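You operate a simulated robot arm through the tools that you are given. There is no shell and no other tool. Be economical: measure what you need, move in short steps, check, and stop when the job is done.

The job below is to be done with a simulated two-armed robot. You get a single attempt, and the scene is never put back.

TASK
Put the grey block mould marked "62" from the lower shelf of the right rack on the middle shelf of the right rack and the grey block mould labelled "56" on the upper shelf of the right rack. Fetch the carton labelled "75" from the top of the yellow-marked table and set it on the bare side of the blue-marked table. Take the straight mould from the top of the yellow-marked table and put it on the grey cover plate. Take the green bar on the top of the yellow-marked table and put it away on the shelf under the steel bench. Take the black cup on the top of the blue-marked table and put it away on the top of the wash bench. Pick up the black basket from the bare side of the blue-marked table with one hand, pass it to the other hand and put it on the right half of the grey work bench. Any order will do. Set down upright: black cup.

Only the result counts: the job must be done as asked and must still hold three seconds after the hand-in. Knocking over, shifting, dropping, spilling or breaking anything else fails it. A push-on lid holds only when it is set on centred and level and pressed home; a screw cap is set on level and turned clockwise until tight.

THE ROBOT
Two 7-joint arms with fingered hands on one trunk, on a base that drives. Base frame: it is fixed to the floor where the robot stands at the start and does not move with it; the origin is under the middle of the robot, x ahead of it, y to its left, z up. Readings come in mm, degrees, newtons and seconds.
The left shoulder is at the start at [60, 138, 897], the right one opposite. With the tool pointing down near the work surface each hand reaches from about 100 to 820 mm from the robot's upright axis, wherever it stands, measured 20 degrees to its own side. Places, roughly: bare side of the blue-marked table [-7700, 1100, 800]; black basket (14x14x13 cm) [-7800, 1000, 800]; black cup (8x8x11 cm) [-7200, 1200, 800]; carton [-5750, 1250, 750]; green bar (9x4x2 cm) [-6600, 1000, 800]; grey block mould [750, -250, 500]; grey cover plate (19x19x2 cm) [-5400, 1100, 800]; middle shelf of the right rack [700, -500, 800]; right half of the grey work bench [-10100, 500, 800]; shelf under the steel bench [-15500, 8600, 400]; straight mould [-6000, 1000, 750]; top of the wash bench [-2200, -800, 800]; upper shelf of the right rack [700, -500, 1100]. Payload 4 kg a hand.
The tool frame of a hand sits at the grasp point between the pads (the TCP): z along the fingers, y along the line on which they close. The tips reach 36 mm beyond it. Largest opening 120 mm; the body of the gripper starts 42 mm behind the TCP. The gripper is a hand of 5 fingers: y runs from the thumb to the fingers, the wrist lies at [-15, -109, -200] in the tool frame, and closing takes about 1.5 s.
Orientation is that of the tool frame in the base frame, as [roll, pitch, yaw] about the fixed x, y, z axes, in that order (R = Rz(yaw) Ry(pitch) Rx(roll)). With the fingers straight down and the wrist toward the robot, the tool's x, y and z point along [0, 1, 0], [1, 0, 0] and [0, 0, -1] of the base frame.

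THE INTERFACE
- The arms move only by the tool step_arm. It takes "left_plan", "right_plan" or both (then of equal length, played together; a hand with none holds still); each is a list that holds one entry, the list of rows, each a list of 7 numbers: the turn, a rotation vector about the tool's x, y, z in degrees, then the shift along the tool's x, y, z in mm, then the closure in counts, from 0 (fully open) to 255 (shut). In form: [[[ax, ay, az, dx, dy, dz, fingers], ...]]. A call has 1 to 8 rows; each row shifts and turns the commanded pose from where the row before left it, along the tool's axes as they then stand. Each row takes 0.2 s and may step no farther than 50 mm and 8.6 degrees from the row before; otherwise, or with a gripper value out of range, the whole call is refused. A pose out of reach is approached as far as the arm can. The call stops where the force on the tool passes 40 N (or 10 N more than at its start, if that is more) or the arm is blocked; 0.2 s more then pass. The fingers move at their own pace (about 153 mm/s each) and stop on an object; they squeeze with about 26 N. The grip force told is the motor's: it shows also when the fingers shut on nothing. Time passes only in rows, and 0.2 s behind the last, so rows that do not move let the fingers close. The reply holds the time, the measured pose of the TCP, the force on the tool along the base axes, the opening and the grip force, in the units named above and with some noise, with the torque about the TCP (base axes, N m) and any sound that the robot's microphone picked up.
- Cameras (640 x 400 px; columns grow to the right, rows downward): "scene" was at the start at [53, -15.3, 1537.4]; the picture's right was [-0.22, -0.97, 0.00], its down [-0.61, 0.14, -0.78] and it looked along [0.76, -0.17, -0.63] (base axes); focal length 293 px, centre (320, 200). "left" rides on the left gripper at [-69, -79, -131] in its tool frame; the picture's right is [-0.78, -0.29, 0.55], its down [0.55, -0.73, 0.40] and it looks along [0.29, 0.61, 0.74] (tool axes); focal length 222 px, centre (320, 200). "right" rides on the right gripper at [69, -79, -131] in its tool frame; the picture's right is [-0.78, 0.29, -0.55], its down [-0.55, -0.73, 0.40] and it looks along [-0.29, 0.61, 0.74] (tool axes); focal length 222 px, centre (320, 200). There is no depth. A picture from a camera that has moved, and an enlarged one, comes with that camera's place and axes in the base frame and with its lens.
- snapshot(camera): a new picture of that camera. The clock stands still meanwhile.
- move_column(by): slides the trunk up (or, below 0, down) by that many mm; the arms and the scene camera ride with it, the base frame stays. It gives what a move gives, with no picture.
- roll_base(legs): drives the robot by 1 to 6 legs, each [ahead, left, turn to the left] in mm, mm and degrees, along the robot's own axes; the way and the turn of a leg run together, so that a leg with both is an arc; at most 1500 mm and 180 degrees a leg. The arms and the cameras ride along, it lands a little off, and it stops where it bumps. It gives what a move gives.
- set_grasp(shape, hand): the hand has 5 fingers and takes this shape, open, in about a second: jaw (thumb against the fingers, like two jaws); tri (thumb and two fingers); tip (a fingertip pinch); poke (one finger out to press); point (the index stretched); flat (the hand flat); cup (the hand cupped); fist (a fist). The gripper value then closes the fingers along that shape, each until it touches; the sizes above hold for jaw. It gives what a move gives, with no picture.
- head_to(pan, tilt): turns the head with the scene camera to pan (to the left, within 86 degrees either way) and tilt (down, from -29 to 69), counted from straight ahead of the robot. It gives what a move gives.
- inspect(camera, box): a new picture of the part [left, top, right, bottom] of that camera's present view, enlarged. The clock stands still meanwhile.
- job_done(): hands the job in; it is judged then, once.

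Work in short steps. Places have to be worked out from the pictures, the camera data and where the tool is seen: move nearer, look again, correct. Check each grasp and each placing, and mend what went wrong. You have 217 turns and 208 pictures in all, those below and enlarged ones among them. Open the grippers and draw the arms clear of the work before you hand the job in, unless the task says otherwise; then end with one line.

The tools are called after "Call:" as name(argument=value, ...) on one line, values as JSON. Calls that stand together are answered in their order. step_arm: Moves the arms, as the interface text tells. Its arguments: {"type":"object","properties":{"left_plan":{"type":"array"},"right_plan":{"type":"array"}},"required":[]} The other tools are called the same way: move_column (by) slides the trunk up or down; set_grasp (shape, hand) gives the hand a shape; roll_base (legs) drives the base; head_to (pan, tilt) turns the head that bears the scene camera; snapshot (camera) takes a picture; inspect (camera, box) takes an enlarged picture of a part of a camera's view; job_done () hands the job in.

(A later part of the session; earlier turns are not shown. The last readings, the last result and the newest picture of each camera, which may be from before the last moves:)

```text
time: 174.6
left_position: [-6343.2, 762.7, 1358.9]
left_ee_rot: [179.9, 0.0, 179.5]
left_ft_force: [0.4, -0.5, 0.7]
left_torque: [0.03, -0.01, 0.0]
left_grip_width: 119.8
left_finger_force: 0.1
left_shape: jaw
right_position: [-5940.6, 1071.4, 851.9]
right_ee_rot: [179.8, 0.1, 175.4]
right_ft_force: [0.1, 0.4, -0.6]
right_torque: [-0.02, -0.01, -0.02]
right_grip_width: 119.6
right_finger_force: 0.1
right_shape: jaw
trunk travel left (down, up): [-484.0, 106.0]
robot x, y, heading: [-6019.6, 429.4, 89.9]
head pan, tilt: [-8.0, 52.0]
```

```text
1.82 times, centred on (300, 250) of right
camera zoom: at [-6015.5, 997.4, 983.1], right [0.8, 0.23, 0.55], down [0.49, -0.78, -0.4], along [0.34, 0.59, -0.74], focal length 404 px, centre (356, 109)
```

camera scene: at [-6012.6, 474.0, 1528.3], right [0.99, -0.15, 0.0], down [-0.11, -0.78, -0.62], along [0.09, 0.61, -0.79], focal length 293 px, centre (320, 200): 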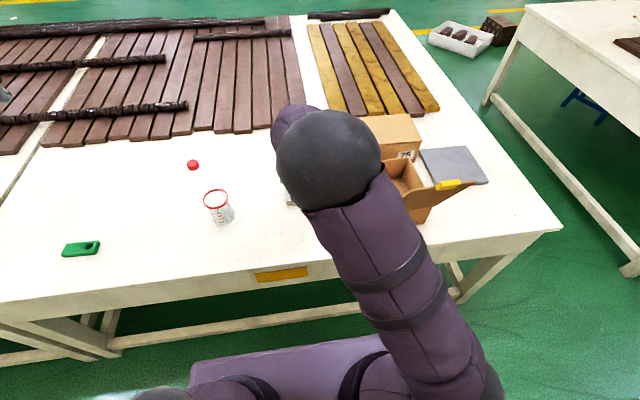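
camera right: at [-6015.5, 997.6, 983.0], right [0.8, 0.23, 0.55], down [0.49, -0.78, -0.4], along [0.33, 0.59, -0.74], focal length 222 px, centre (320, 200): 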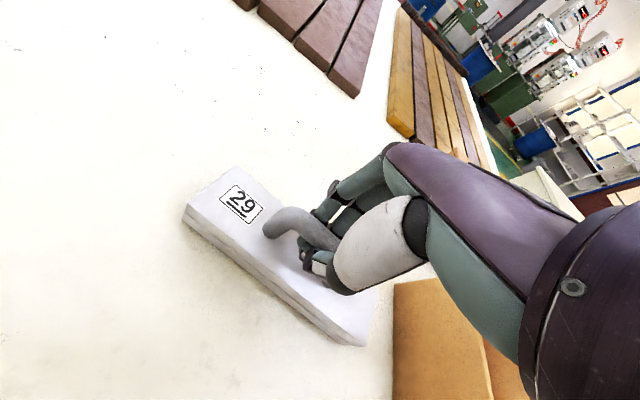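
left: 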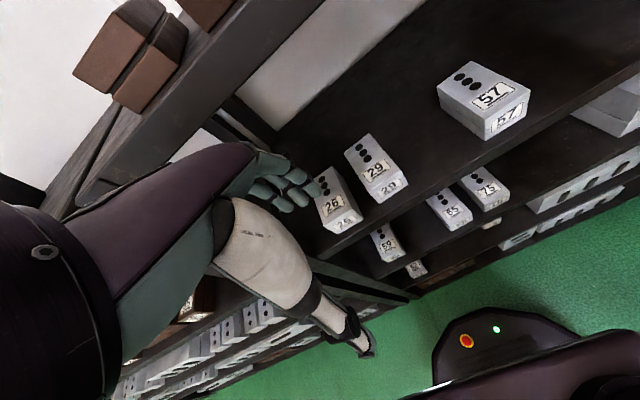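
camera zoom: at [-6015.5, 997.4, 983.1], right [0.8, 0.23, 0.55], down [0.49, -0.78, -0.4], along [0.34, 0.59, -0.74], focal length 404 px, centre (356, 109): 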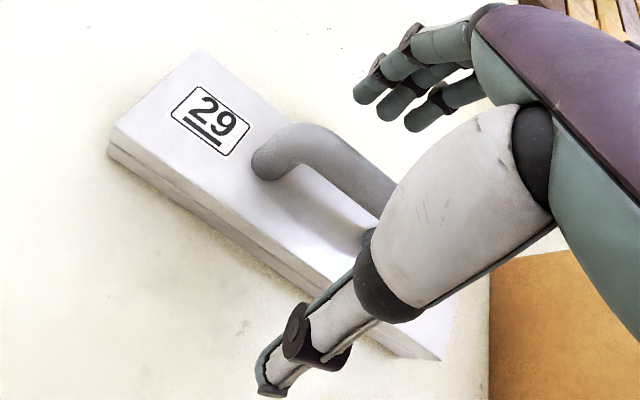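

The bar lies below the grasp point on the same sight line. I lower gently in 3 small steps, watching force.

Call:
step_arm(right_plan=[[[0, 0, 0, 0, 0, 8, 0], [0, 0, 0, 0, 0, 8, 0], [0, 0, 0, 0, 0, 8, 0], [0, 0, 0, 0, 0, 0, 0]]])

Call:
inspect(camera="right", box=[160, 140, 440, 360])

```text
time: 175.6
left_position: [-6341.5, 762.8, 1360.3]
left_ee_rot: [179.9, 0.1, 179.5]
left_ft_force: [-0.6, -0.4, -0.2]
left_torque: [-0.01, 0.0, -0.01]
left_grip_width: 120.0
left_finger_force: 0.1
left_shape: jaw
right_position: [-5937.0, 1071.0, 828.1]
right_ee_rot: [179.9, 0.0, 175.5]
right_ft_force: [0.0, 0.5, 0.4]
right_torque: [0.0, 0.0, -0.01]
right_grip_width: 119.8
right_finger_force: 0.0
right_shape: jaw
trunk travel left (down, up): [-484.0, 106.0]
robot x, y, heading: [-6023.8, 420.8, 89.6]
head pan, tilt: [-8.0, 52.0]
```

```text
1.82 times, centred on (300, 250) of right
camera zoom: at [-6013.6, 997.9, 959.0], right [0.8, 0.23, 0.55], down [0.49, -0.78, -0.4], along [0.33, 0.59, -0.74], focal length 404 px, centre (356, 109)
```

zoom: 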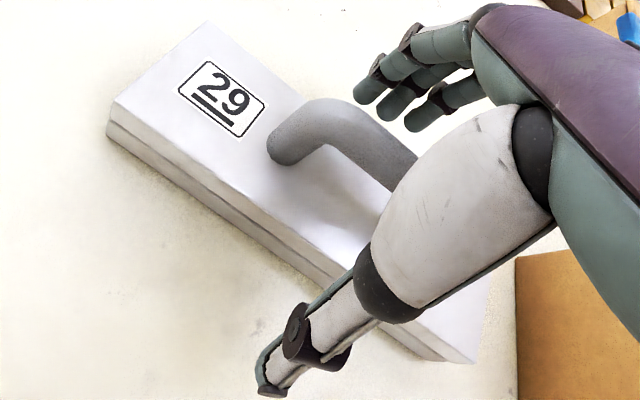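

No contact yet. I close here and check the width.

Call:
step_arm(right_plan=[[[0, 0, 0, 0, 0, 0, 60], [0, 0, 0, 0, 0, 0, 110], [0, 0, 0, 0, 0, 0, 160], [0, 0, 0, 0, 0, 0, 210], [0, 0, 0, 0, 0, 0, 255], [0, 0, 0, 0, 0, 0, 255], [0, 0, 0, 0, 0, 0, 255], [0, 0, 0, 0, 0, 0, 255]]])

Call:
inspect(camera="right", box=[160, 140, 440, 360])

```text
time: 177.4
left_position: [-6341.9, 762.3, 1358.9]
left_ee_rot: [179.9, 0.0, 179.4]
left_ft_force: [-0.2, -0.1, -0.4]
left_torque: [-0.01, 0.04, -0.03]
left_grip_width: 119.5
left_finger_force: 0.1
left_shape: jaw
right_position: [-5938.1, 1071.5, 827.9]
right_ee_rot: [179.8, 0.1, 175.5]
right_ft_force: [-0.2, -2.0, -0.6]
right_torque: [-0.03, 0.0, -0.01]
right_grip_width: 54.5
right_finger_force: 26.0
right_shape: jaw
trunk travel left (down, up): [-484.0, 106.0]
robot x, y, heading: [-6024.2, 428.0, 89.6]
head pan, tilt: [-8.0, 52.0]
```

```text
1.82 times, centred on (300, 250) of right
camera zoom: at [-6013.6, 997.9, 959.0], right [0.8, 0.23, 0.55], down [0.49, -0.78, -0.4], along [0.34, 0.59, -0.74], focal length 404 px, centre (356, 109)
```

zoom: 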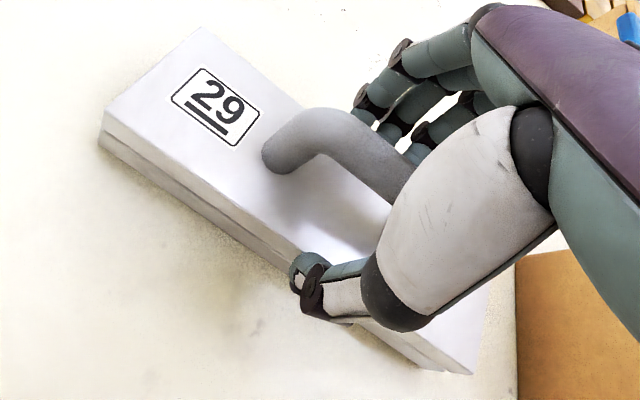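

It grips the mould body by its sides (54.5 mm). I test-lift 15 mm.

Call:
step_arm(right_plan=[[[0, 0, 0, 0, 0, -8, 255], [0, 0, 0, 0, 0, -8, 255], [0, 0, 0, 0, 0, 0, 255]]])

Call:
snapshot(camera="right")

```text
time: 178.2
left_position: [-6342.1, 762.0, 1359.5]
left_ee_rot: [179.9, 0.0, 179.5]
left_ft_force: [-0.1, 0.7, 0.3]
left_torque: [0.02, 0.02, -0.04]
left_grip_width: 119.9
left_finger_force: 0.1
left_shape: jaw
right_position: [-5937.6, 1073.1, 843.1]
right_ee_rot: [-180.0, 0.1, 175.6]
right_ft_force: [0.4, -0.6, -4.3]
right_torque: [0.03, -0.01, 0.0]
right_grip_width: 54.3
right_finger_force: 26.0
right_shape: jaw
trunk travel left (down, up): [-484.0, 106.0]
robot x, y, heading: [-6020.7, 420.8, 89.7]
head pan, tilt: [-8.0, 52.0]
```

```text
128 pictures are left
camera right: at [-6013.3, 998.8, 974.5], right [0.8, 0.23, 0.55], down [0.49, -0.78, -0.4], along [0.34, 0.59, -0.74], focal length 222 px, centre (320, 200)
```

right: 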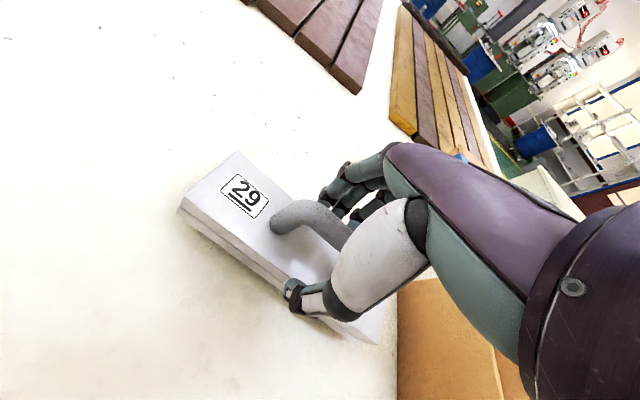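

Lift is good. I raise 100, back off, shift right past the open carton, then approach the plate.

Call:
step_arm(right_plan=[[[0, 0, 0, 0, 0, -35, 255], [0, 0, 0, 0, 0, -35, 255], [0, 0, -4.5, 0, 0, -40, 255], [0, 0, 0, 0, 0, 0, 255]]])

Call:
roll_base(legs=[[-390, 0, 0.4], [0, -498, 0]])

Call:
head_to(pan=10, tilt=35)

Call:
snapshot(camera="scene")

Call:
snapshot(camera="right")

```text
time: 179.2
left_position: [-6342.3, 762.2, 1357.9]
left_ee_rot: [179.9, 0.0, 179.6]
left_ft_force: [0.5, 0.4, -0.3]
left_torque: [0.03, 0.02, -0.01]
left_grip_width: 119.6
left_finger_force: 0.0
left_shape: jaw
right_position: [-5938.3, 1073.0, 955.3]
right_ee_rot: [-180.0, 0.1, 180.0]
right_ft_force: [-0.1, -0.4, -4.2]
right_torque: [-0.01, -0.02, 0.0]
right_grip_width: 54.5
right_finger_force: 26.0
right_shape: jaw
trunk travel left (down, up): [-484.0, 106.0]
robot x, y, heading: [-6024.0, 423.9, 89.9]
head pan, tilt: [-8.0, 52.0]
```

```text
time: 184.3
left_position: [-5841.2, 370.6, 1358.7]
left_ee_rot: [180.0, -0.1, -179.5]
left_ft_force: [0.3, 0.3, 0.6]
left_torque: [-0.01, 0.05, 0.02]
left_grip_width: 120.1
left_finger_force: 0.0
left_shape: jaw
right_position: [-5444.2, 689.3, 955.5]
right_ee_rot: [180.0, 0.1, -178.8]
right_ft_force: [1.0, 0.3, -4.6]
right_torque: [0.03, 0.01, 0.0]
right_grip_width: 54.2
right_finger_force: 26.0
right_shape: jaw
trunk travel left (down, up): [-484.0, 106.0]
robot x, y, heading: [-5517.8, 40.9, 90.5]
head pan, tilt: [-8.0, 52.0]
```

```text
time: 185.1
left_position: [-5842.7, 369.4, 1359.4]
left_ee_rot: [179.9, -0.1, -179.5]
left_ft_force: [0.6, -0.1, 0.0]
left_torque: [-0.02, 0.0, 0.02]
left_grip_width: 119.9
left_finger_force: 0.1
left_shape: jaw
right_position: [-5445.5, 687.3, 955.7]
right_ee_rot: [-180.0, 0.1, -179.0]
right_ft_force: [-0.4, -0.4, -3.7]
right_torque: [-0.03, 0.01, -0.01]
right_grip_width: 54.3
right_finger_force: 26.3
right_shape: jaw
trunk travel left (down, up): [-484.0, 106.0]
robot x, y, heading: [-5515.2, 38.7, 90.7]
head pan, tilt: [10.0, 35.0]
```

```text
127 pictures are left
camera scene: at [-5533.1, 100.4, 1552.5], right [0.98, 0.18, 0.0], down [0.11, -0.56, -0.82], along [-0.15, 0.8, -0.57], focal length 293 px, centre (320, 200)
```

scene: 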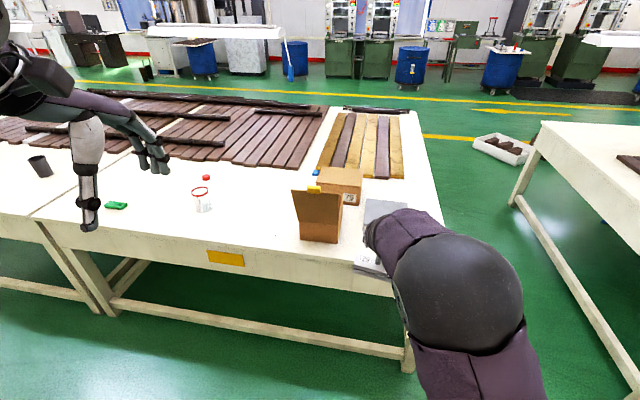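

```text
126 pictures are left
camera right: at [-5513.2, 607.6, 1086.2], right [0.78, 0.3, 0.55], down [0.56, -0.72, -0.4], along [0.28, 0.62, -0.74], focal length 222 px, centre (320, 200)
```

right: 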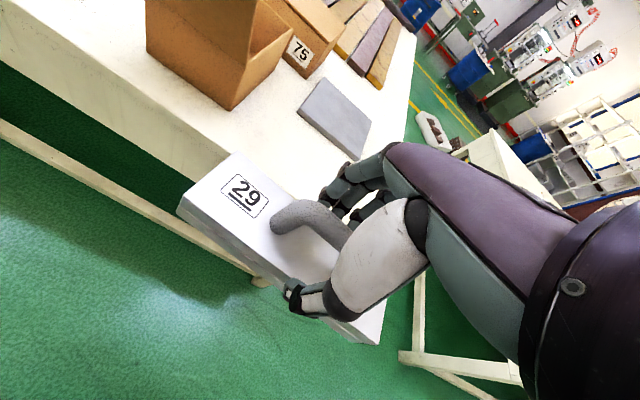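

The plate is visible. I drive forward 330 and refine.

Call:
roll_base(legs=[[330, 0, -0.6]])

Call:
head_to(pan=0, tilt=50)

Call:
snapshot(camera="scene")

Call:
snapshot(camera="right")

```text
time: 187.2
left_position: [-5843.1, 687.6, 1358.2]
left_ee_rot: [-180.0, -0.1, -179.9]
left_ft_force: [0.0, 0.4, -0.1]
left_torque: [-0.01, 0.01, 0.03]
left_grip_width: 119.5
left_finger_force: 0.1
left_shape: jaw
right_position: [-5445.2, 1003.5, 954.6]
right_ee_rot: [-179.9, 0.1, -179.3]
right_ft_force: [0.4, 0.6, -4.5]
right_torque: [-0.02, -0.01, 0.0]
right_grip_width: 54.4
right_finger_force: 25.7
right_shape: jaw
trunk travel left (down, up): [-484.0, 106.0]
robot x, y, heading: [-5517.0, 356.0, 90.5]
head pan, tilt: [10.0, 35.0]
```

```text
time: 187.9
left_position: [-5842.7, 688.6, 1359.3]
left_ee_rot: [179.9, 0.0, -179.7]
left_ft_force: [-1.0, 0.6, 0.5]
left_torque: [0.01, 0.0, 0.01]
left_grip_width: 120.0
left_finger_force: 0.1
left_shape: jaw
right_position: [-5445.8, 1003.1, 954.6]
right_ee_rot: [180.0, 0.1, -179.3]
right_ft_force: [0.1, -0.3, -3.9]
right_torque: [0.0, 0.01, 0.0]
right_grip_width: 54.5
right_finger_force: 26.0
right_shape: jaw
trunk travel left (down, up): [-484.0, 106.0]
robot x, y, heading: [-5520.0, 356.4, 90.1]
head pan, tilt: [0.0, 50.0]
```

```text
125 pictures are left
camera scene: at [-5520.4, 406.5, 1530.9], right [1.0, 0.01, 0.0], down [0.0, -0.77, -0.64], along [0.0, 0.64, -0.77], focal length 293 px, centre (320, 200)
```

scene: 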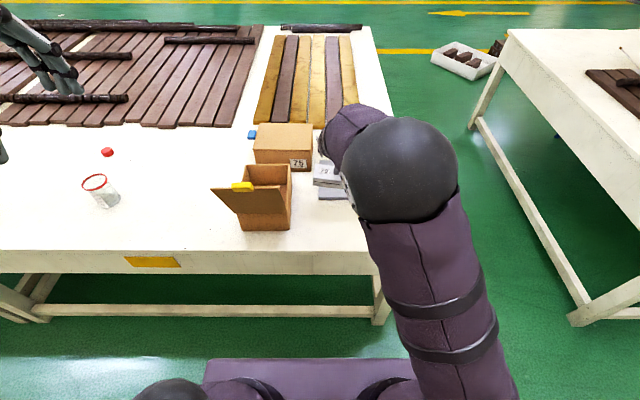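

```text
124 pictures are left
camera right: at [-5512.6, 923.1, 1086.1], right [0.78, 0.3, 0.55], down [0.56, -0.73, -0.4], along [0.28, 0.62, -0.74], focal length 222 px, centre (320, 200)
```

right: 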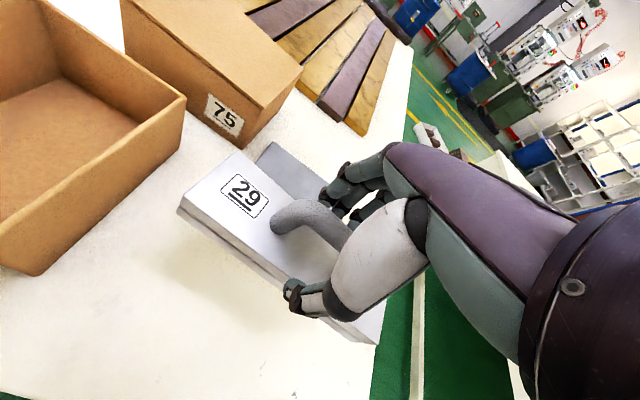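

Call:
inspect(camera="scene", box=[290, 140, 370, 210])

Call:
inspect(camera="right", box=[150, 110, 410, 350])

```text
5.71 times, centred on (330, 175) of scene
camera zoom: at [-5520.4, 406.5, 1530.9], right [1.0, 0.01, 0.0], down [0.0, -0.77, -0.64], along [0.0, 0.64, -0.77], focal length 1674 px, centre (263, 343)
```

zoom: 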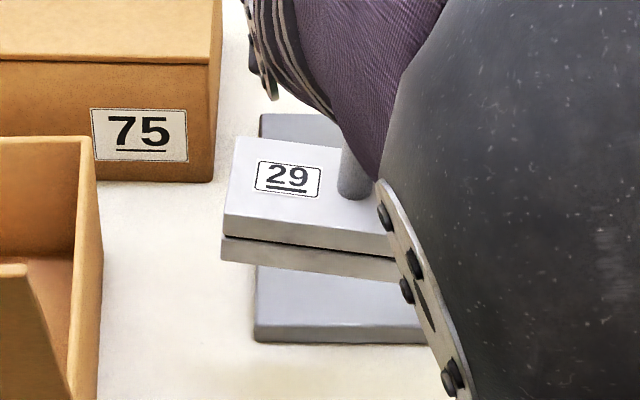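

```text
1.67 times, centred on (280, 230) of right
camera zoom: at [-5512.6, 923.1, 1086.1], right [0.78, 0.3, 0.55], down [0.56, -0.73, -0.4], along [0.28, 0.62, -0.74], focal length 370 px, centre (387, 150)
```

zoom: 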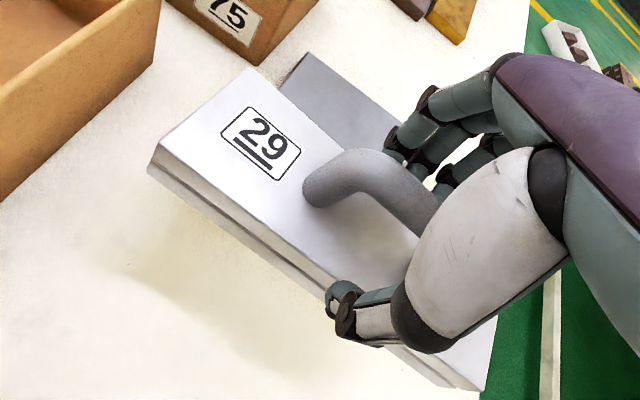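

Plate: x -5524..-5341, y 1045..1228, top z≈786. Target TCP (-5434,1136), rest at z≈844. I go 80 forward with base and the rest with the arm, then lower.

Call:
roll_base(legs=[[80, 0, 0]])

Call:
step_arm(right_plan=[[[0, 0, 0, -5, 26, 0, 255], [0, 0, 0, -5, 26, 0, 255], [0, 0, -0.7, 0, 0, 30, 255], [0, 0, 0, 0, 0, 30, 255], [0, 0, 0, 0, 0, 25, 255], [0, 0, 0, 0, 0, 0, 255]]])

Call:
snapshot(camera="right")

Call:
inspect(camera="scene", box=[280, 140, 380, 230])

```text
time: 189.0
left_position: [-5844.1, 772.2, 1358.6]
left_ee_rot: [-180.0, 0.0, -179.7]
left_ft_force: [0.5, -0.1, 0.2]
left_torque: [-0.06, -0.01, 0.03]
left_grip_width: 119.9
left_finger_force: 0.0
left_shape: jaw
right_position: [-5444.5, 1086.8, 954.8]
right_ee_rot: [-179.9, 0.1, -179.2]
right_ft_force: [-0.2, 0.3, -5.2]
right_torque: [-0.04, -0.01, 0.02]
right_grip_width: 54.4
right_finger_force: 26.0
right_shape: jaw
trunk travel left (down, up): [-484.0, 106.0]
robot x, y, heading: [-5519.0, 437.0, 90.4]
head pan, tilt: [0.0, 50.0]
```

```text
time: 190.4
left_position: [-5843.7, 770.1, 1358.2]
left_ee_rot: [180.0, 0.1, -179.9]
left_ft_force: [-0.3, -0.7, 0.4]
left_torque: [-0.01, -0.02, 0.02]
left_grip_width: 119.8
left_finger_force: 0.0
left_shape: jaw
right_position: [-5434.2, 1135.5, 871.4]
right_ee_rot: [179.9, 0.1, -178.6]
right_ft_force: [-0.5, -1.1, -4.9]
right_torque: [-0.01, 0.01, 0.03]
right_grip_width: 54.3
right_finger_force: 26.2
right_shape: jaw
trunk travel left (down, up): [-484.0, 106.0]
robot x, y, heading: [-5520.3, 437.3, 90.2]
head pan, tilt: [0.0, 50.0]
```

```text
121 pictures are left
camera right: at [-5502.5, 1055.1, 1002.7], right [0.78, 0.31, 0.55], down [0.57, -0.72, -0.4], along [0.27, 0.62, -0.74], focal length 222 px, centre (320, 200)
```

right: 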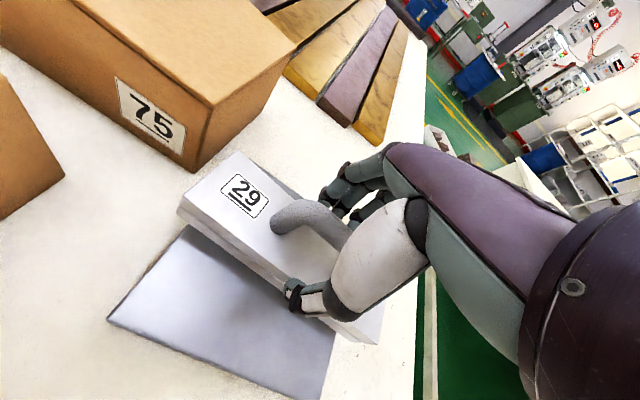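

```text
4.44 times, centred on (330, 185) of scene
camera zoom: at [-5520.9, 488.9, 1530.9], right [1.0, 0.01, 0.0], down [0.01, -0.77, -0.64], along [0.0, 0.64, -0.77], focal length 1302 px, centre (276, 267)
```

zoom: 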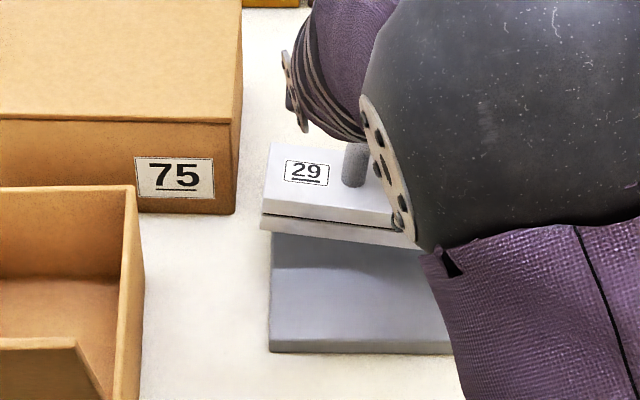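

Mould sits over the plate, its right end slightly low. I lower gently until contact.

Call:
step_arm(right_plan=[[[0, 0, 0, 0, 0, 8, 255], [0, 0, 0, 0, 0, 8, 255], [0, 0, 0, 0, 0, 0, 255]]])

Call:
step_arm(right_plan=[[[0, 0, 0, 0, 0, 5, 255], [0, 0, 0, 0, 0, 5, 255], [0, 0, 0, 0, 0, 0, 255]]])

```text
time: 191.2
left_position: [-5844.4, 770.2, 1359.0]
left_ee_rot: [179.9, 0.0, -179.8]
left_ft_force: [-0.2, -0.2, 0.5]
left_torque: [0.02, -0.01, -0.01]
left_grip_width: 120.1
left_finger_force: 0.1
left_shape: jaw
right_position: [-5436.1, 1136.7, 855.1]
right_ee_rot: [179.9, 0.1, -178.6]
right_ft_force: [0.4, 0.1, -5.0]
right_torque: [-0.01, 0.05, 0.04]
right_grip_width: 54.4
right_finger_force: 25.7
right_shape: jaw
trunk travel left (down, up): [-484.0, 106.0]
robot x, y, heading: [-5519.1, 437.1, 90.3]
head pan, tilt: [0.0, 50.0]
```

```text
time: 192.0
left_position: [-5845.0, 770.8, 1358.8]
left_ee_rot: [180.0, 0.1, -179.8]
left_ft_force: [-0.1, -0.3, -0.3]
left_torque: [-0.02, 0.02, -0.02]
left_grip_width: 119.7
left_finger_force: 0.1
left_shape: jaw
right_position: [-5435.9, 1137.6, 844.3]
right_ee_rot: [179.8, 0.0, -178.6]
right_ft_force: [-0.6, -0.1, 2.8]
right_torque: [0.18, -0.32, 0.02]
right_grip_width: 54.0
right_finger_force: 25.9
right_shape: jaw
trunk travel left (down, up): [-484.0, 106.0]
robot x, y, heading: [-5519.3, 436.8, 90.6]
head pan, tilt: [0.0, 50.0]
```

Contact as expected at z≈844. One more small press, then open.

Call:
step_arm(right_plan=[[[0, 0, 0, 0, 0, 3, 255], [0, 0, 0, 0, 0, 0, 255]]])

Call:
step_arm(right_plan=[[[0, 0, 0, 0, 0, 0, 80], [0, 0, 0, 0, 0, 0, 0], [0, 0, 0, 0, 0, 0, 0], [0, 0, 0, 0, 0, 0, 0], [0, 0, 0, 0, 0, 0, 0], [0, 0, 0, 0, 0, 0, 0]]])

Call:
snapshot(camera="right")

```text
time: 192.6
left_position: [-5842.5, 768.3, 1359.9]
left_ee_rot: [179.9, 0.0, -179.8]
left_ft_force: [-0.5, -0.2, -0.1]
left_torque: [0.0, 0.01, 0.01]
left_grip_width: 119.9
left_finger_force: 0.2
left_shape: jaw
right_position: [-5437.0, 1137.6, 845.2]
right_ee_rot: [179.7, 0.1, -178.6]
right_ft_force: [1.5, -1.7, 19.0]
right_torque: [0.31, -0.45, -0.02]
right_grip_width: 53.9
right_finger_force: 25.8
right_shape: jaw
trunk travel left (down, up): [-484.0, 106.0]
robot x, y, heading: [-5519.9, 437.5, 90.4]
head pan, tilt: [0.0, 50.0]
```

```text
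time: 194.0
left_position: [-5843.2, 771.7, 1359.1]
left_ee_rot: [179.9, 0.0, -179.7]
left_ft_force: [0.8, 0.9, 0.1]
left_torque: [0.0, 0.01, 0.01]
left_grip_width: 119.7
left_finger_force: 0.0
left_shape: jaw
right_position: [-5437.3, 1136.1, 841.4]
right_ee_rot: [180.0, 0.1, -178.6]
right_ft_force: [-0.1, -0.1, -0.3]
right_torque: [0.03, 0.01, 0.01]
right_grip_width: 119.8
right_finger_force: 0.1
right_shape: jaw
trunk travel left (down, up): [-484.0, 106.0]
robot x, y, heading: [-5523.3, 438.2, 90.4]
head pan, tilt: [0.0, 50.0]
```

```text
119 pictures are left
camera right: at [-5504.0, 1056.2, 972.8], right [0.78, 0.31, 0.55], down [0.57, -0.72, -0.4], along [0.27, 0.62, -0.74], focal length 222 px, centre (320, 200)
```

right: 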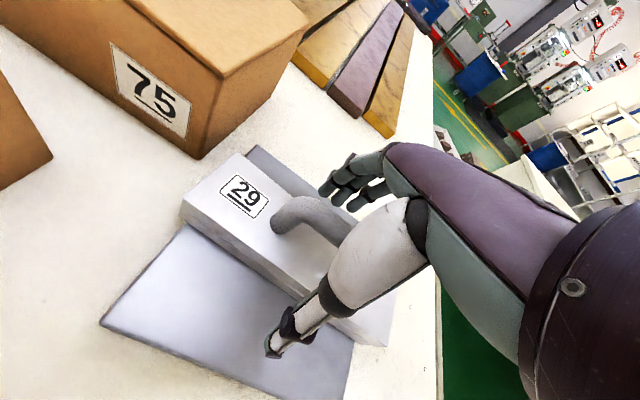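

The mould is placed on the plate. Carton 75 (200×156×102) is too big for one hand, so I'll use both flat hands. I raise the right hand, centre the base on the carton and set flat shapes.

Call:
step_arm(right_plan=[[[0, 0, 0, 0, 0, -50, 0], [0, 0, 0, 0, 0, -50, 0], [0, 0, 0, 0, 0, -50, 0], [0, 0, 0, 0, 0, -50, 0], [0, 0, 0, 0, 0, -50, 0], [0, 0, 0, 0, 0, -50, 0]]])

Call:
set_grasp(shape="flat", hand="right")

Call:
set_grasp(shape="flat", hand="left")

Call:
roll_base(legs=[[-100, 140, -0.4]])

Call:
step_arm(left_plan=[[[0, -5.8, -5.8, 0, -20, 10, 0], [0, -5.8, -5.8, 0, 0, 20, 0], [0, -5.8, -5.8, 0, 0, 20, 0], [0, -5.8, -5.8, 0, 0, 20, 0], [0, -5.8, -5.8, 0, 0, 20, 0], [0, -5.8, -5.8, 0, 0, 0, 0], [0, -5.8, -5.8, 0, 0, 0, 0], [0, -5.8, -5.8, 0, 0, 0, 0]]], right_plan=[[[0, 5.8, 5.8, -10, -20, 0, 0], [0, 5.8, 5.8, -10, -20, 0, 0], [0, 5.8, 5.8, -10, -20, 0, 0], [0, 5.8, 5.8, -10, -20, 0, 0], [0, 5.8, 5.8, 0, 0, 0, 0], [0, 5.8, 5.8, 0, 0, 0, 0], [0, 5.8, 5.8, 0, 0, 0, 0], [0, 5.8, 5.8, 0, 0, 0, 0]]])

Call:
head_to(pan=0, tilt=35)

Call:
snapshot(camera="scene")

```text
time: 195.4
left_position: [-5843.6, 770.8, 1359.4]
left_ee_rot: [179.9, -0.1, -179.8]
left_ft_force: [-0.8, -0.1, -0.7]
left_torque: [-0.01, 0.01, 0.02]
left_grip_width: 119.8
left_finger_force: 0.2
left_shape: jaw
right_position: [-5432.7, 1138.4, 1145.0]
right_ee_rot: [-179.9, 0.2, -178.6]
right_ft_force: [-0.1, -1.2, 0.8]
right_torque: [0.01, 0.0, -0.03]
right_grip_width: 119.6
right_finger_force: 0.0
right_shape: jaw
trunk travel left (down, up): [-484.0, 106.0]
robot x, y, heading: [-5521.8, 439.3, 90.7]
head pan, tilt: [0.0, 50.0]
```

```text
time: 196.3
left_position: [-5843.7, 769.9, 1359.7]
left_ee_rot: [179.9, 0.0, -179.7]
left_ft_force: [-0.1, -0.4, 0.9]
left_torque: [0.0, -0.02, 0.02]
left_grip_width: 119.9
left_finger_force: 0.1
left_shape: jaw
right_position: [-5433.7, 1138.1, 1144.0]
right_ee_rot: [179.9, 0.1, -178.6]
right_ft_force: [-0.2, 0.7, 0.1]
right_torque: [0.0, -0.02, 0.02]
right_grip_width: 114.3
right_finger_force: 0.1
right_shape: flat
trunk travel left (down, up): [-484.0, 106.0]
robot x, y, heading: [-5520.2, 439.2, 90.3]
head pan, tilt: [0.0, 50.0]
```

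```text
time: 197.2
left_position: [-5844.2, 769.7, 1358.9]
left_ee_rot: [180.0, 0.1, -179.7]
left_ft_force: [-0.9, 0.5, -0.5]
left_torque: [-0.01, -0.03, -0.02]
left_grip_width: 114.2
left_finger_force: 0.0
left_shape: flat
right_position: [-5433.9, 1138.7, 1142.9]
right_ee_rot: [180.0, 0.1, -178.6]
right_ft_force: [-0.9, -0.2, 0.0]
right_torque: [-0.04, 0.01, -0.01]
right_grip_width: 114.2
right_finger_force: 0.1
right_shape: flat
trunk travel left (down, up): [-484.0, 106.0]
robot x, y, heading: [-5519.5, 435.7, 90.2]
head pan, tilt: [0.0, 50.0]
```

```text
time: 198.7
left_position: [-5980.6, 667.1, 1358.2]
left_ee_rot: [180.0, -0.1, -179.8]
left_ft_force: [0.6, -0.2, -1.0]
left_torque: [0.04, -0.05, -0.02]
left_grip_width: 114.2
left_finger_force: 0.0
left_shape: flat
right_position: [-5570.4, 1036.3, 1145.8]
right_ee_rot: [179.9, 0.2, -178.4]
right_ft_force: [0.5, -0.8, -1.2]
right_torque: [0.03, -0.03, 0.04]
right_grip_width: 114.2
right_finger_force: 0.2
right_shape: flat
trunk travel left (down, up): [-484.0, 106.0]
robot x, y, heading: [-5655.6, 339.4, 90.5]
head pan, tilt: [0.0, 50.0]
```

```text
time: 200.5
left_position: [-5960.3, 650.8, 1272.0]
left_ee_rot: [-157.6, 40.2, -122.5]
left_ft_force: [0.8, 0.4, 0.0]
left_torque: [0.03, -0.02, 0.03]
left_grip_width: 114.0
left_finger_force: 0.2
left_shape: flat
right_position: [-5540.3, 953.1, 1139.3]
right_ee_rot: [-157.3, -40.0, 124.0]
right_ft_force: [0.4, 0.0, -0.2]
right_torque: [0.0, 0.02, -0.05]
right_grip_width: 114.2
right_finger_force: 0.0
right_shape: flat
trunk travel left (down, up): [-484.0, 106.0]
robot x, y, heading: [-5653.5, 336.4, 90.5]
head pan, tilt: [0.0, 50.0]
```

```text
time: 201.2
left_position: [-5960.7, 651.4, 1271.0]
left_ee_rot: [-157.7, 40.2, -122.7]
left_ft_force: [-0.3, -0.3, 0.3]
left_torque: [0.0, -0.04, -0.01]
left_grip_width: 113.9
left_finger_force: 0.1
left_shape: flat
right_position: [-5540.6, 954.8, 1138.9]
right_ee_rot: [-157.4, -40.0, 124.1]
right_ft_force: [-0.1, -0.1, 0.7]
right_torque: [0.02, 0.0, -0.01]
right_grip_width: 114.3
right_finger_force: 0.0
right_shape: flat
trunk travel left (down, up): [-484.0, 106.0]
robot x, y, heading: [-5653.9, 336.8, 90.4]
head pan, tilt: [0.0, 35.0]
```

```text
118 pictures are left
camera scene: at [-5656.6, 398.2, 1552.6], right [1.0, 0.01, 0.0], down [0.0, -0.57, -0.82], along [-0.01, 0.82, -0.57], focal length 293 px, centre (320, 200)
```

scene: 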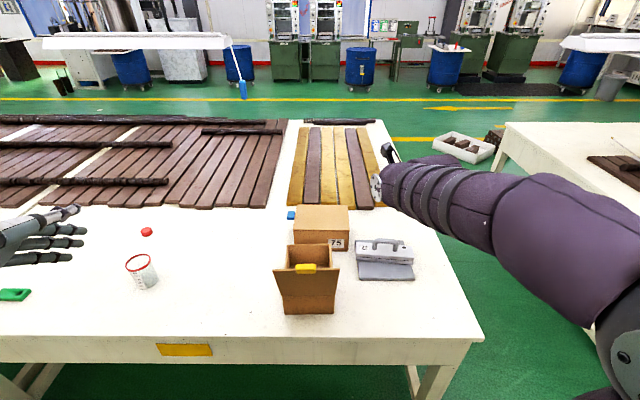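

The mould on the plate is confirmed. I finish the hand rotations and bring the left hand level with the right, then look.

Call:
step_arm(left_plan=[[[0, -5.75, -5.75, 0, 0, 0, 0], [0, -5.75, -5.75, 0, 0, 0, 0], [0, -5.75, -5.75, 0, 0, 0, 0]]], right_plan=[[[0, 5.75, 5.75, 0, 0, 0, 0], [0, 5.75, 5.75, 0, 0, 0, 0], [0, 5.75, 5.75, 0, 0, 0, 0]]])

Call:
head_to(pan=0, tilt=30)

Call:
snapshot(camera="right")

Call:
snapshot(camera="left")

```text
time: 202.1
left_position: [-5959.2, 651.1, 1271.3]
left_ee_rot: [-135.0, 45.1, -89.8]
left_ft_force: [0.5, -0.6, 0.0]
left_torque: [0.02, 0.0, -0.02]
left_grip_width: 114.4
left_finger_force: 0.1
left_shape: flat
right_position: [-5539.8, 952.5, 1140.3]
right_ee_rot: [-135.0, -45.0, 91.5]
right_ft_force: [-0.3, 0.5, -0.2]
right_torque: [-0.03, 0.02, 0.01]
right_grip_width: 114.3
right_finger_force: 0.1
right_shape: flat
trunk travel left (down, up): [-484.0, 106.0]
robot x, y, heading: [-5654.3, 340.2, 90.2]
head pan, tilt: [0.0, 35.0]
```

```text
time: 202.7
left_position: [-5959.2, 651.9, 1271.8]
left_ee_rot: [-135.0, 45.1, -89.8]
left_ft_force: [-0.2, 0.6, -0.9]
left_torque: [0.01, -0.02, 0.04]
left_grip_width: 114.0
left_finger_force: 0.0
left_shape: flat
right_position: [-5540.4, 952.2, 1139.5]
right_ee_rot: [-135.1, -45.0, 91.6]
right_ft_force: [-0.5, 0.1, 0.2]
right_torque: [0.0, -0.01, -0.01]
right_grip_width: 114.4
right_finger_force: 0.0
right_shape: flat
trunk travel left (down, up): [-484.0, 106.0]
robot x, y, heading: [-5656.7, 336.9, 90.3]
head pan, tilt: [0.0, 30.0]
```

```text
117 pictures are left
camera right: at [-5502.8, 897.6, 1294.4], right [0.61, -0.67, -0.43], down [-0.79, -0.58, -0.22], along [-0.1, 0.47, -0.88], focal length 222 px, centre (320, 200)
```

right: 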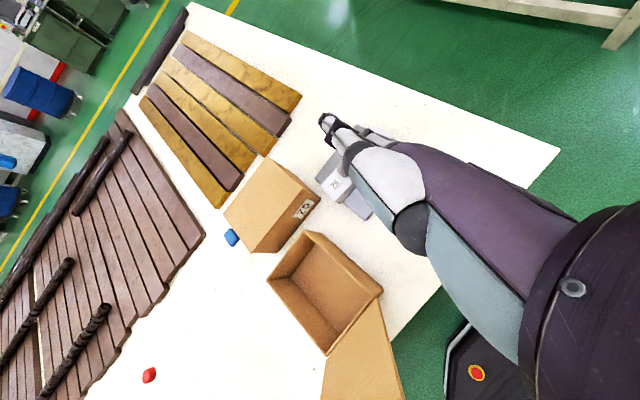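

```text
116 pictures are left
camera left: at [-5997.0, 595.4, 1426.0], right [0.59, 0.68, 0.43], down [0.8, -0.55, -0.22], along [0.09, 0.47, -0.88], focal length 222 px, centre (320, 200)
```

left: 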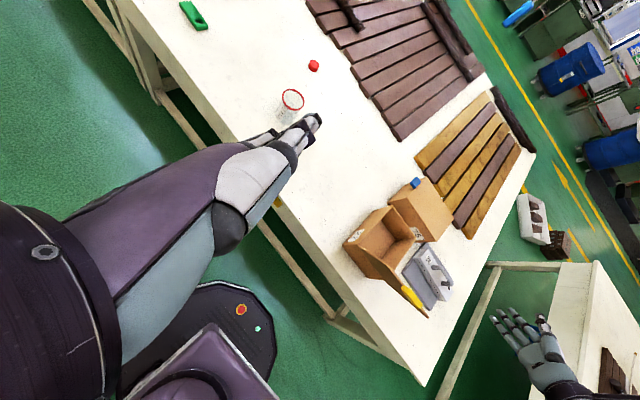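

Both hands have palms facing inward. I advance the base 140 mm and bring the hands to hover on both sides of carton 75.

Call:
roll_base(legs=[[140, 0, 0]])

Call:
step_arm(left_plan=[[[0, 0, 0, -24.6, 14.4, 40.4, 0], [0, 0, 0, -24.6, 14.4, 40.4, 0], [0, 0, 0, -24.6, 14.4, 40.4, 0], [0, 0, 0, -24.6, 14.4, 40.4, 0], [0, 0, 0, -24.6, 14.4, 40.4, 0], [0, 0, 0, -24.6, 14.4, 40.4, 0], [0, 0, 0, -24.6, 14.4, 40.4, 0], [0, 0, 0, -24.6, 14.4, 40.4, 0]]])

Call:
step_arm(left_plan=[[[0, 0, 0, -24.6, 14.4, 40.4, 0], [0, 0, 0, -24.6, 14.4, 40.4, 0], [0, 0, 0, 26, 18.4, 18.4, 0], [0, 0, 0, 26, 18.4, 18.4, 0], [0, 0, 0, 26, 18.4, 18.4, 0], [0, 0, 0, 26, 18.4, 18.4, 0], [0, 0, 0, 26, 18.4, 18.4, 0], [0, 0, 0, 26, 18.4, 18.4, 0]]], right_plan=[[[0, 0, 0, -3.7, 21.5, 20.7, 0], [0, 0, 0, -3.7, 21.5, 20.7, 0], [0, 0, 0, -3.7, 21.5, 20.7, 0], [0, 0, 0, -3.7, 21.5, 20.7, 0], [0, 0, 0, -3.7, 21.5, 20.7, 0], [0, 0, 0, -3.7, 21.5, 20.7, 0], [0, 0, 0, -3.7, 21.5, 20.7, 0], [0, 0, 0, -3.7, 21.5, 20.7, 0]]])

Call:
snapshot(camera="scene")

Call:
snapshot(camera="right")

Call:
snapshot(camera="left")

```text
time: 204.1
left_position: [-5959.7, 794.6, 1272.3]
left_ee_rot: [-135.1, 45.1, -90.0]
left_ft_force: [0.2, 0.8, -0.6]
left_torque: [0.04, 0.0, -0.04]
left_grip_width: 114.1
left_finger_force: 0.0
left_shape: flat
right_position: [-5540.4, 1096.7, 1140.2]
right_ee_rot: [-135.1, -45.0, 91.5]
right_ft_force: [0.5, 0.0, -0.5]
right_torque: [0.02, -0.03, 0.01]
right_grip_width: 114.3
right_finger_force: 0.1
right_shape: flat
trunk travel left (down, up): [-484.0, 106.0]
robot x, y, heading: [-5659.2, 478.9, 90.0]
head pan, tilt: [0.0, 30.0]
```

```text
time: 205.8
left_position: [-5812.1, 1154.8, 1188.4]
left_ee_rot: [-135.0, 45.1, -89.9]
left_ft_force: [0.6, 0.1, -0.5]
left_torque: [-0.01, 0.0, 0.01]
left_grip_width: 114.3
left_finger_force: 0.1
left_shape: flat
right_position: [-5540.5, 1095.3, 1138.8]
right_ee_rot: [-135.1, -45.0, 91.4]
right_ft_force: [0.4, -0.4, 0.8]
right_torque: [0.02, -0.01, -0.03]
right_grip_width: 114.2
right_finger_force: 0.1
right_shape: flat
trunk travel left (down, up): [-484.0, 106.0]
robot x, y, heading: [-5657.7, 481.2, 90.4]
head pan, tilt: [0.0, 30.0]
```

```text
time: 207.7
left_position: [-5778.8, 1245.6, 953.5]
left_ee_rot: [-134.9, 45.2, -89.8]
left_ft_force: [0.4, 0.6, 0.1]
left_torque: [-0.02, 0.01, 0.01]
left_grip_width: 114.3
left_finger_force: 0.0
left_shape: flat
right_position: [-5537.4, 1244.6, 948.8]
right_ee_rot: [-135.1, -45.1, 91.4]
right_ft_force: [0.2, 0.9, -0.4]
right_torque: [0.03, 0.02, 0.03]
right_grip_width: 114.1
right_finger_force: 0.0
right_shape: flat
trunk travel left (down, up): [-484.0, 106.0]
robot x, y, heading: [-5656.2, 475.5, 90.4]
head pan, tilt: [0.0, 30.0]
```

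```text
115 pictures are left
camera scene: at [-5657.2, 544.5, 1560.4], right [1.0, 0.0, 0.0], down [0.0, -0.5, -0.87], along [0.0, 0.87, -0.5], focal length 293 px, centre (320, 200)
```

scene: 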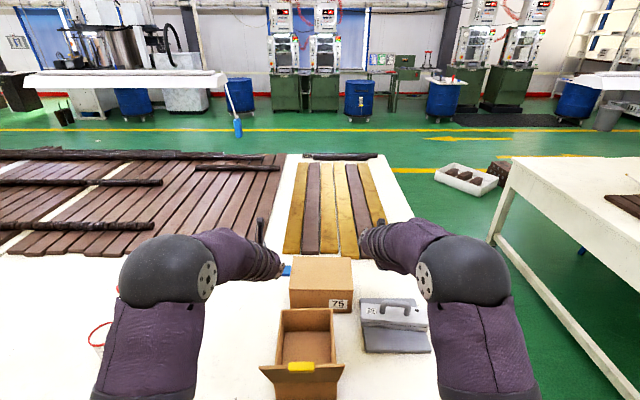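

```text
114 pictures are left
camera right: at [-5499.9, 1188.3, 1104.2], right [0.61, -0.67, -0.43], down [-0.79, -0.58, -0.22], along [-0.1, 0.47, -0.88], focal length 222 px, centre (320, 200)
```

right: 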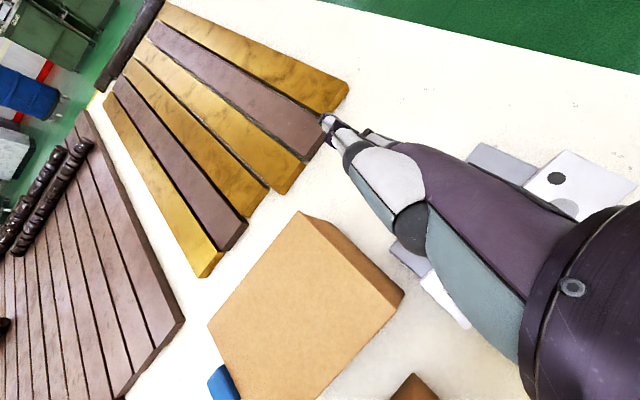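

```text
113 pictures are left
camera left: at [-5815.4, 1188.4, 1107.7], right [0.59, 0.68, 0.43], down [0.8, -0.56, -0.22], along [0.09, 0.47, -0.88], focal length 222 px, centre (320, 200)
```

left: 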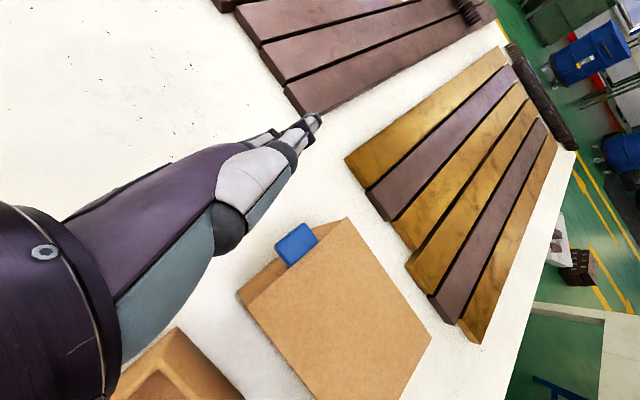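

Carton: x -5752..-5553, y 1183..1325, top 872, with a blue tab on its left face near the top. I lower both hands beside it (below the tab), still clear of the sides.

Call:
step_arm(left_plan=[[[0, 0, 0, 26, 21.5, 21.5, 0], [0, 0, 0, 26, 21.5, 21.5, 0], [0, 0, 0, 26, 21.5, 21.5, 0], [0, 0, 0, 23, 21, 21, 0], [0, 0, 0, 0, 0, 0, 0]]], right_plan=[[[0, 0, 0, -26, 21.5, 21.5, 0], [0, 0, 0, -26, 21.5, 21.5, 0], [0, 0, 0, -26, 21.5, 21.5, 0], [0, 0, 0, -20, 21, 21, 0], [0, 0, 0, 0, 0, 0, 0]]])

Call:
snapshot(camera="right")

Call:
snapshot(camera="left")

Call:
inspect(camera="scene", box=[220, 200, 420, 340])

```text
time: 208.5
left_position: [-5775.2, 1258.4, 845.9]
left_ee_rot: [-135.2, 47.1, -90.2]
left_ft_force: [0.2, -5.6, 22.0]
left_torque: [0.09, 2.06, 0.54]
left_grip_width: 114.1
left_finger_force: 0.0
left_shape: flat
right_position: [-5538.3, 1257.1, 843.3]
right_ee_rot: [-135.6, -47.3, 91.8]
right_ft_force: [-0.6, -4.6, 24.6]
right_torque: [0.36, -2.13, -0.41]
right_grip_width: 114.3
right_finger_force: 0.1
right_shape: flat
trunk travel left (down, up): [-484.0, 106.0]
robot x, y, heading: [-5657.7, 478.8, 90.2]
head pan, tilt: [0.0, 30.0]
stopped in row 4 (right hand): the force on the tool passed its limit at 57 N (the readings are from after the stop); the commanded pose is now the measured one
```

```text
112 pictures are left
camera right: at [-5502.2, 1196.1, 996.8], right [0.61, -0.65, -0.45], down [-0.79, -0.57, -0.25], along [-0.09, 0.5, -0.86], focal length 222 px, centre (320, 200)
```

right: 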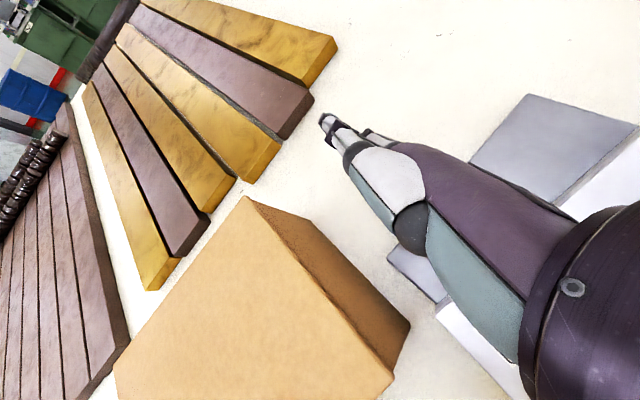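

```text
111 pictures are left
camera left: at [-5813.1, 1196.0, 997.7], right [0.6, 0.67, 0.45], down [0.8, -0.55, -0.24], along [0.09, 0.5, -0.86], focal length 222 px, centre (320, 200)
```

left: 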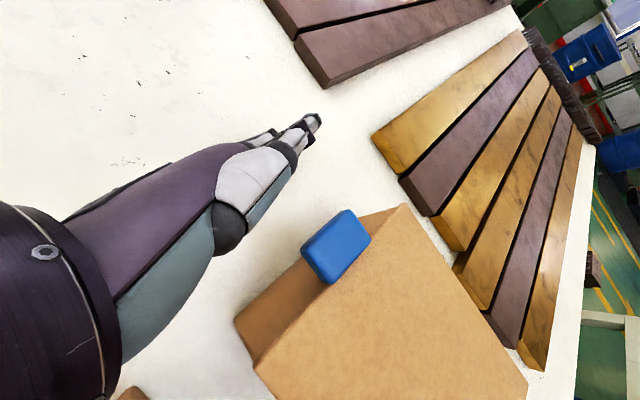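

```text
2.86 times, centred on (320, 270) of scene
camera zoom: at [-5657.2, 537.7, 1561.6], right [1.0, 0.0, 0.0], down [0.0, -0.5, -0.87], along [0.0, 0.87, -0.5], focal length 837 px, centre (320, 0)
```

zoom: 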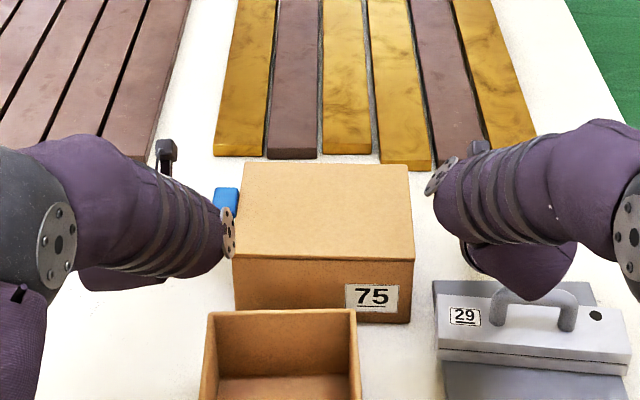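

Fingertips reached the table (z≈845). In flat shape the fingers extend well beyond the TCP. I raise 10, pull back 48 to keep the left hand clear of the blue tab, then start closing in.

Call:
step_arm(left_plan=[[[0, 0, 0, 0, -7, -7, 0], [0, 0, 0, 27, -22, -22, 0], [0, 0, 0, 0, -14, 14, 0], [0, 0, 0, 0, -14, 14, 0], [0, 0, 0, 0, -7, 7, 0]]], right_plan=[[[0, 0, 0, 0, -7, -7, 0], [0, 0, 0, -27, -22, -22, 0], [0, 0, 0, 0, -14, 14, 0], [0, 0, 0, 0, -14, 14, 0], [0, 0, 0, 0, -7, 7, 0]]])

Call:
snapshot(camera="right")

Call:
snapshot(camera="left")

Call:
inspect(camera="scene", box=[220, 200, 420, 340])

```text
time: 209.7
left_position: [-5728.3, 1207.6, 845.6]
left_ee_rot: [-135.1, 46.4, -90.0]
left_ft_force: [-4.8, -0.5, 13.0]
left_torque: [0.24, 1.54, 0.21]
left_grip_width: 114.2
left_finger_force: 0.1
left_shape: flat
right_position: [-5587.3, 1208.9, 846.4]
right_ee_rot: [-135.7, -46.7, 91.8]
right_ft_force: [5.8, 0.9, 16.4]
right_torque: [0.38, -1.84, -0.09]
right_grip_width: 114.0
right_finger_force: 0.1
right_shape: flat
trunk travel left (down, up): [-484.0, 106.0]
robot x, y, heading: [-5656.6, 478.3, 90.4]
head pan, tilt: [0.0, 30.0]
```

```text
109 pictures are left
camera right: at [-5550.2, 1148.4, 998.8], right [0.61, -0.66, -0.44], down [-0.79, -0.57, -0.24], along [-0.09, 0.49, -0.86], focal length 222 px, centre (320, 200)
```

right: 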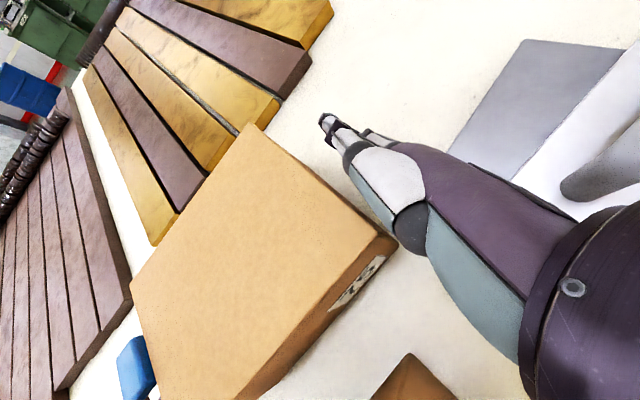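

```text
108 pictures are left
camera left: at [-5764.1, 1149.1, 999.6], right [0.59, 0.67, 0.44], down [0.8, -0.55, -0.23], along [0.09, 0.49, -0.87], focal length 222 px, centre (320, 200)
```

left: 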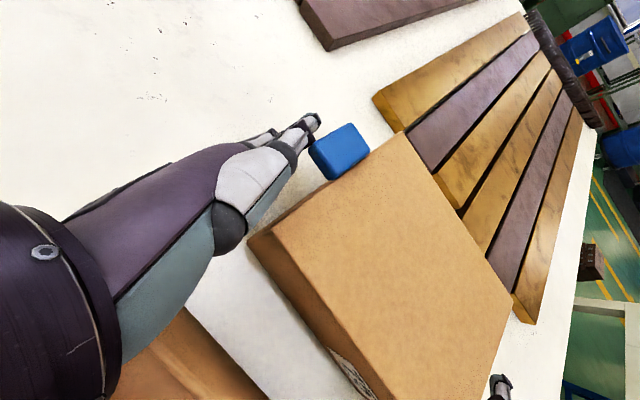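

```text
2.86 times, centred on (320, 270) of scene
camera zoom: at [-5657.5, 540.4, 1560.6], right [1.0, 0.0, 0.0], down [0.0, -0.5, -0.87], along [0.0, 0.87, -0.5], focal length 837 px, centre (320, 0)
```

zoom: 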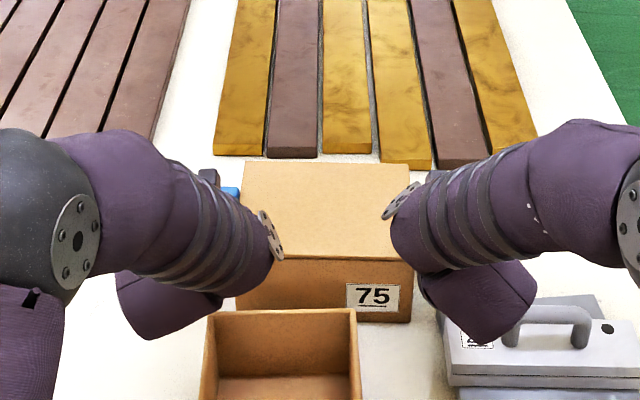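

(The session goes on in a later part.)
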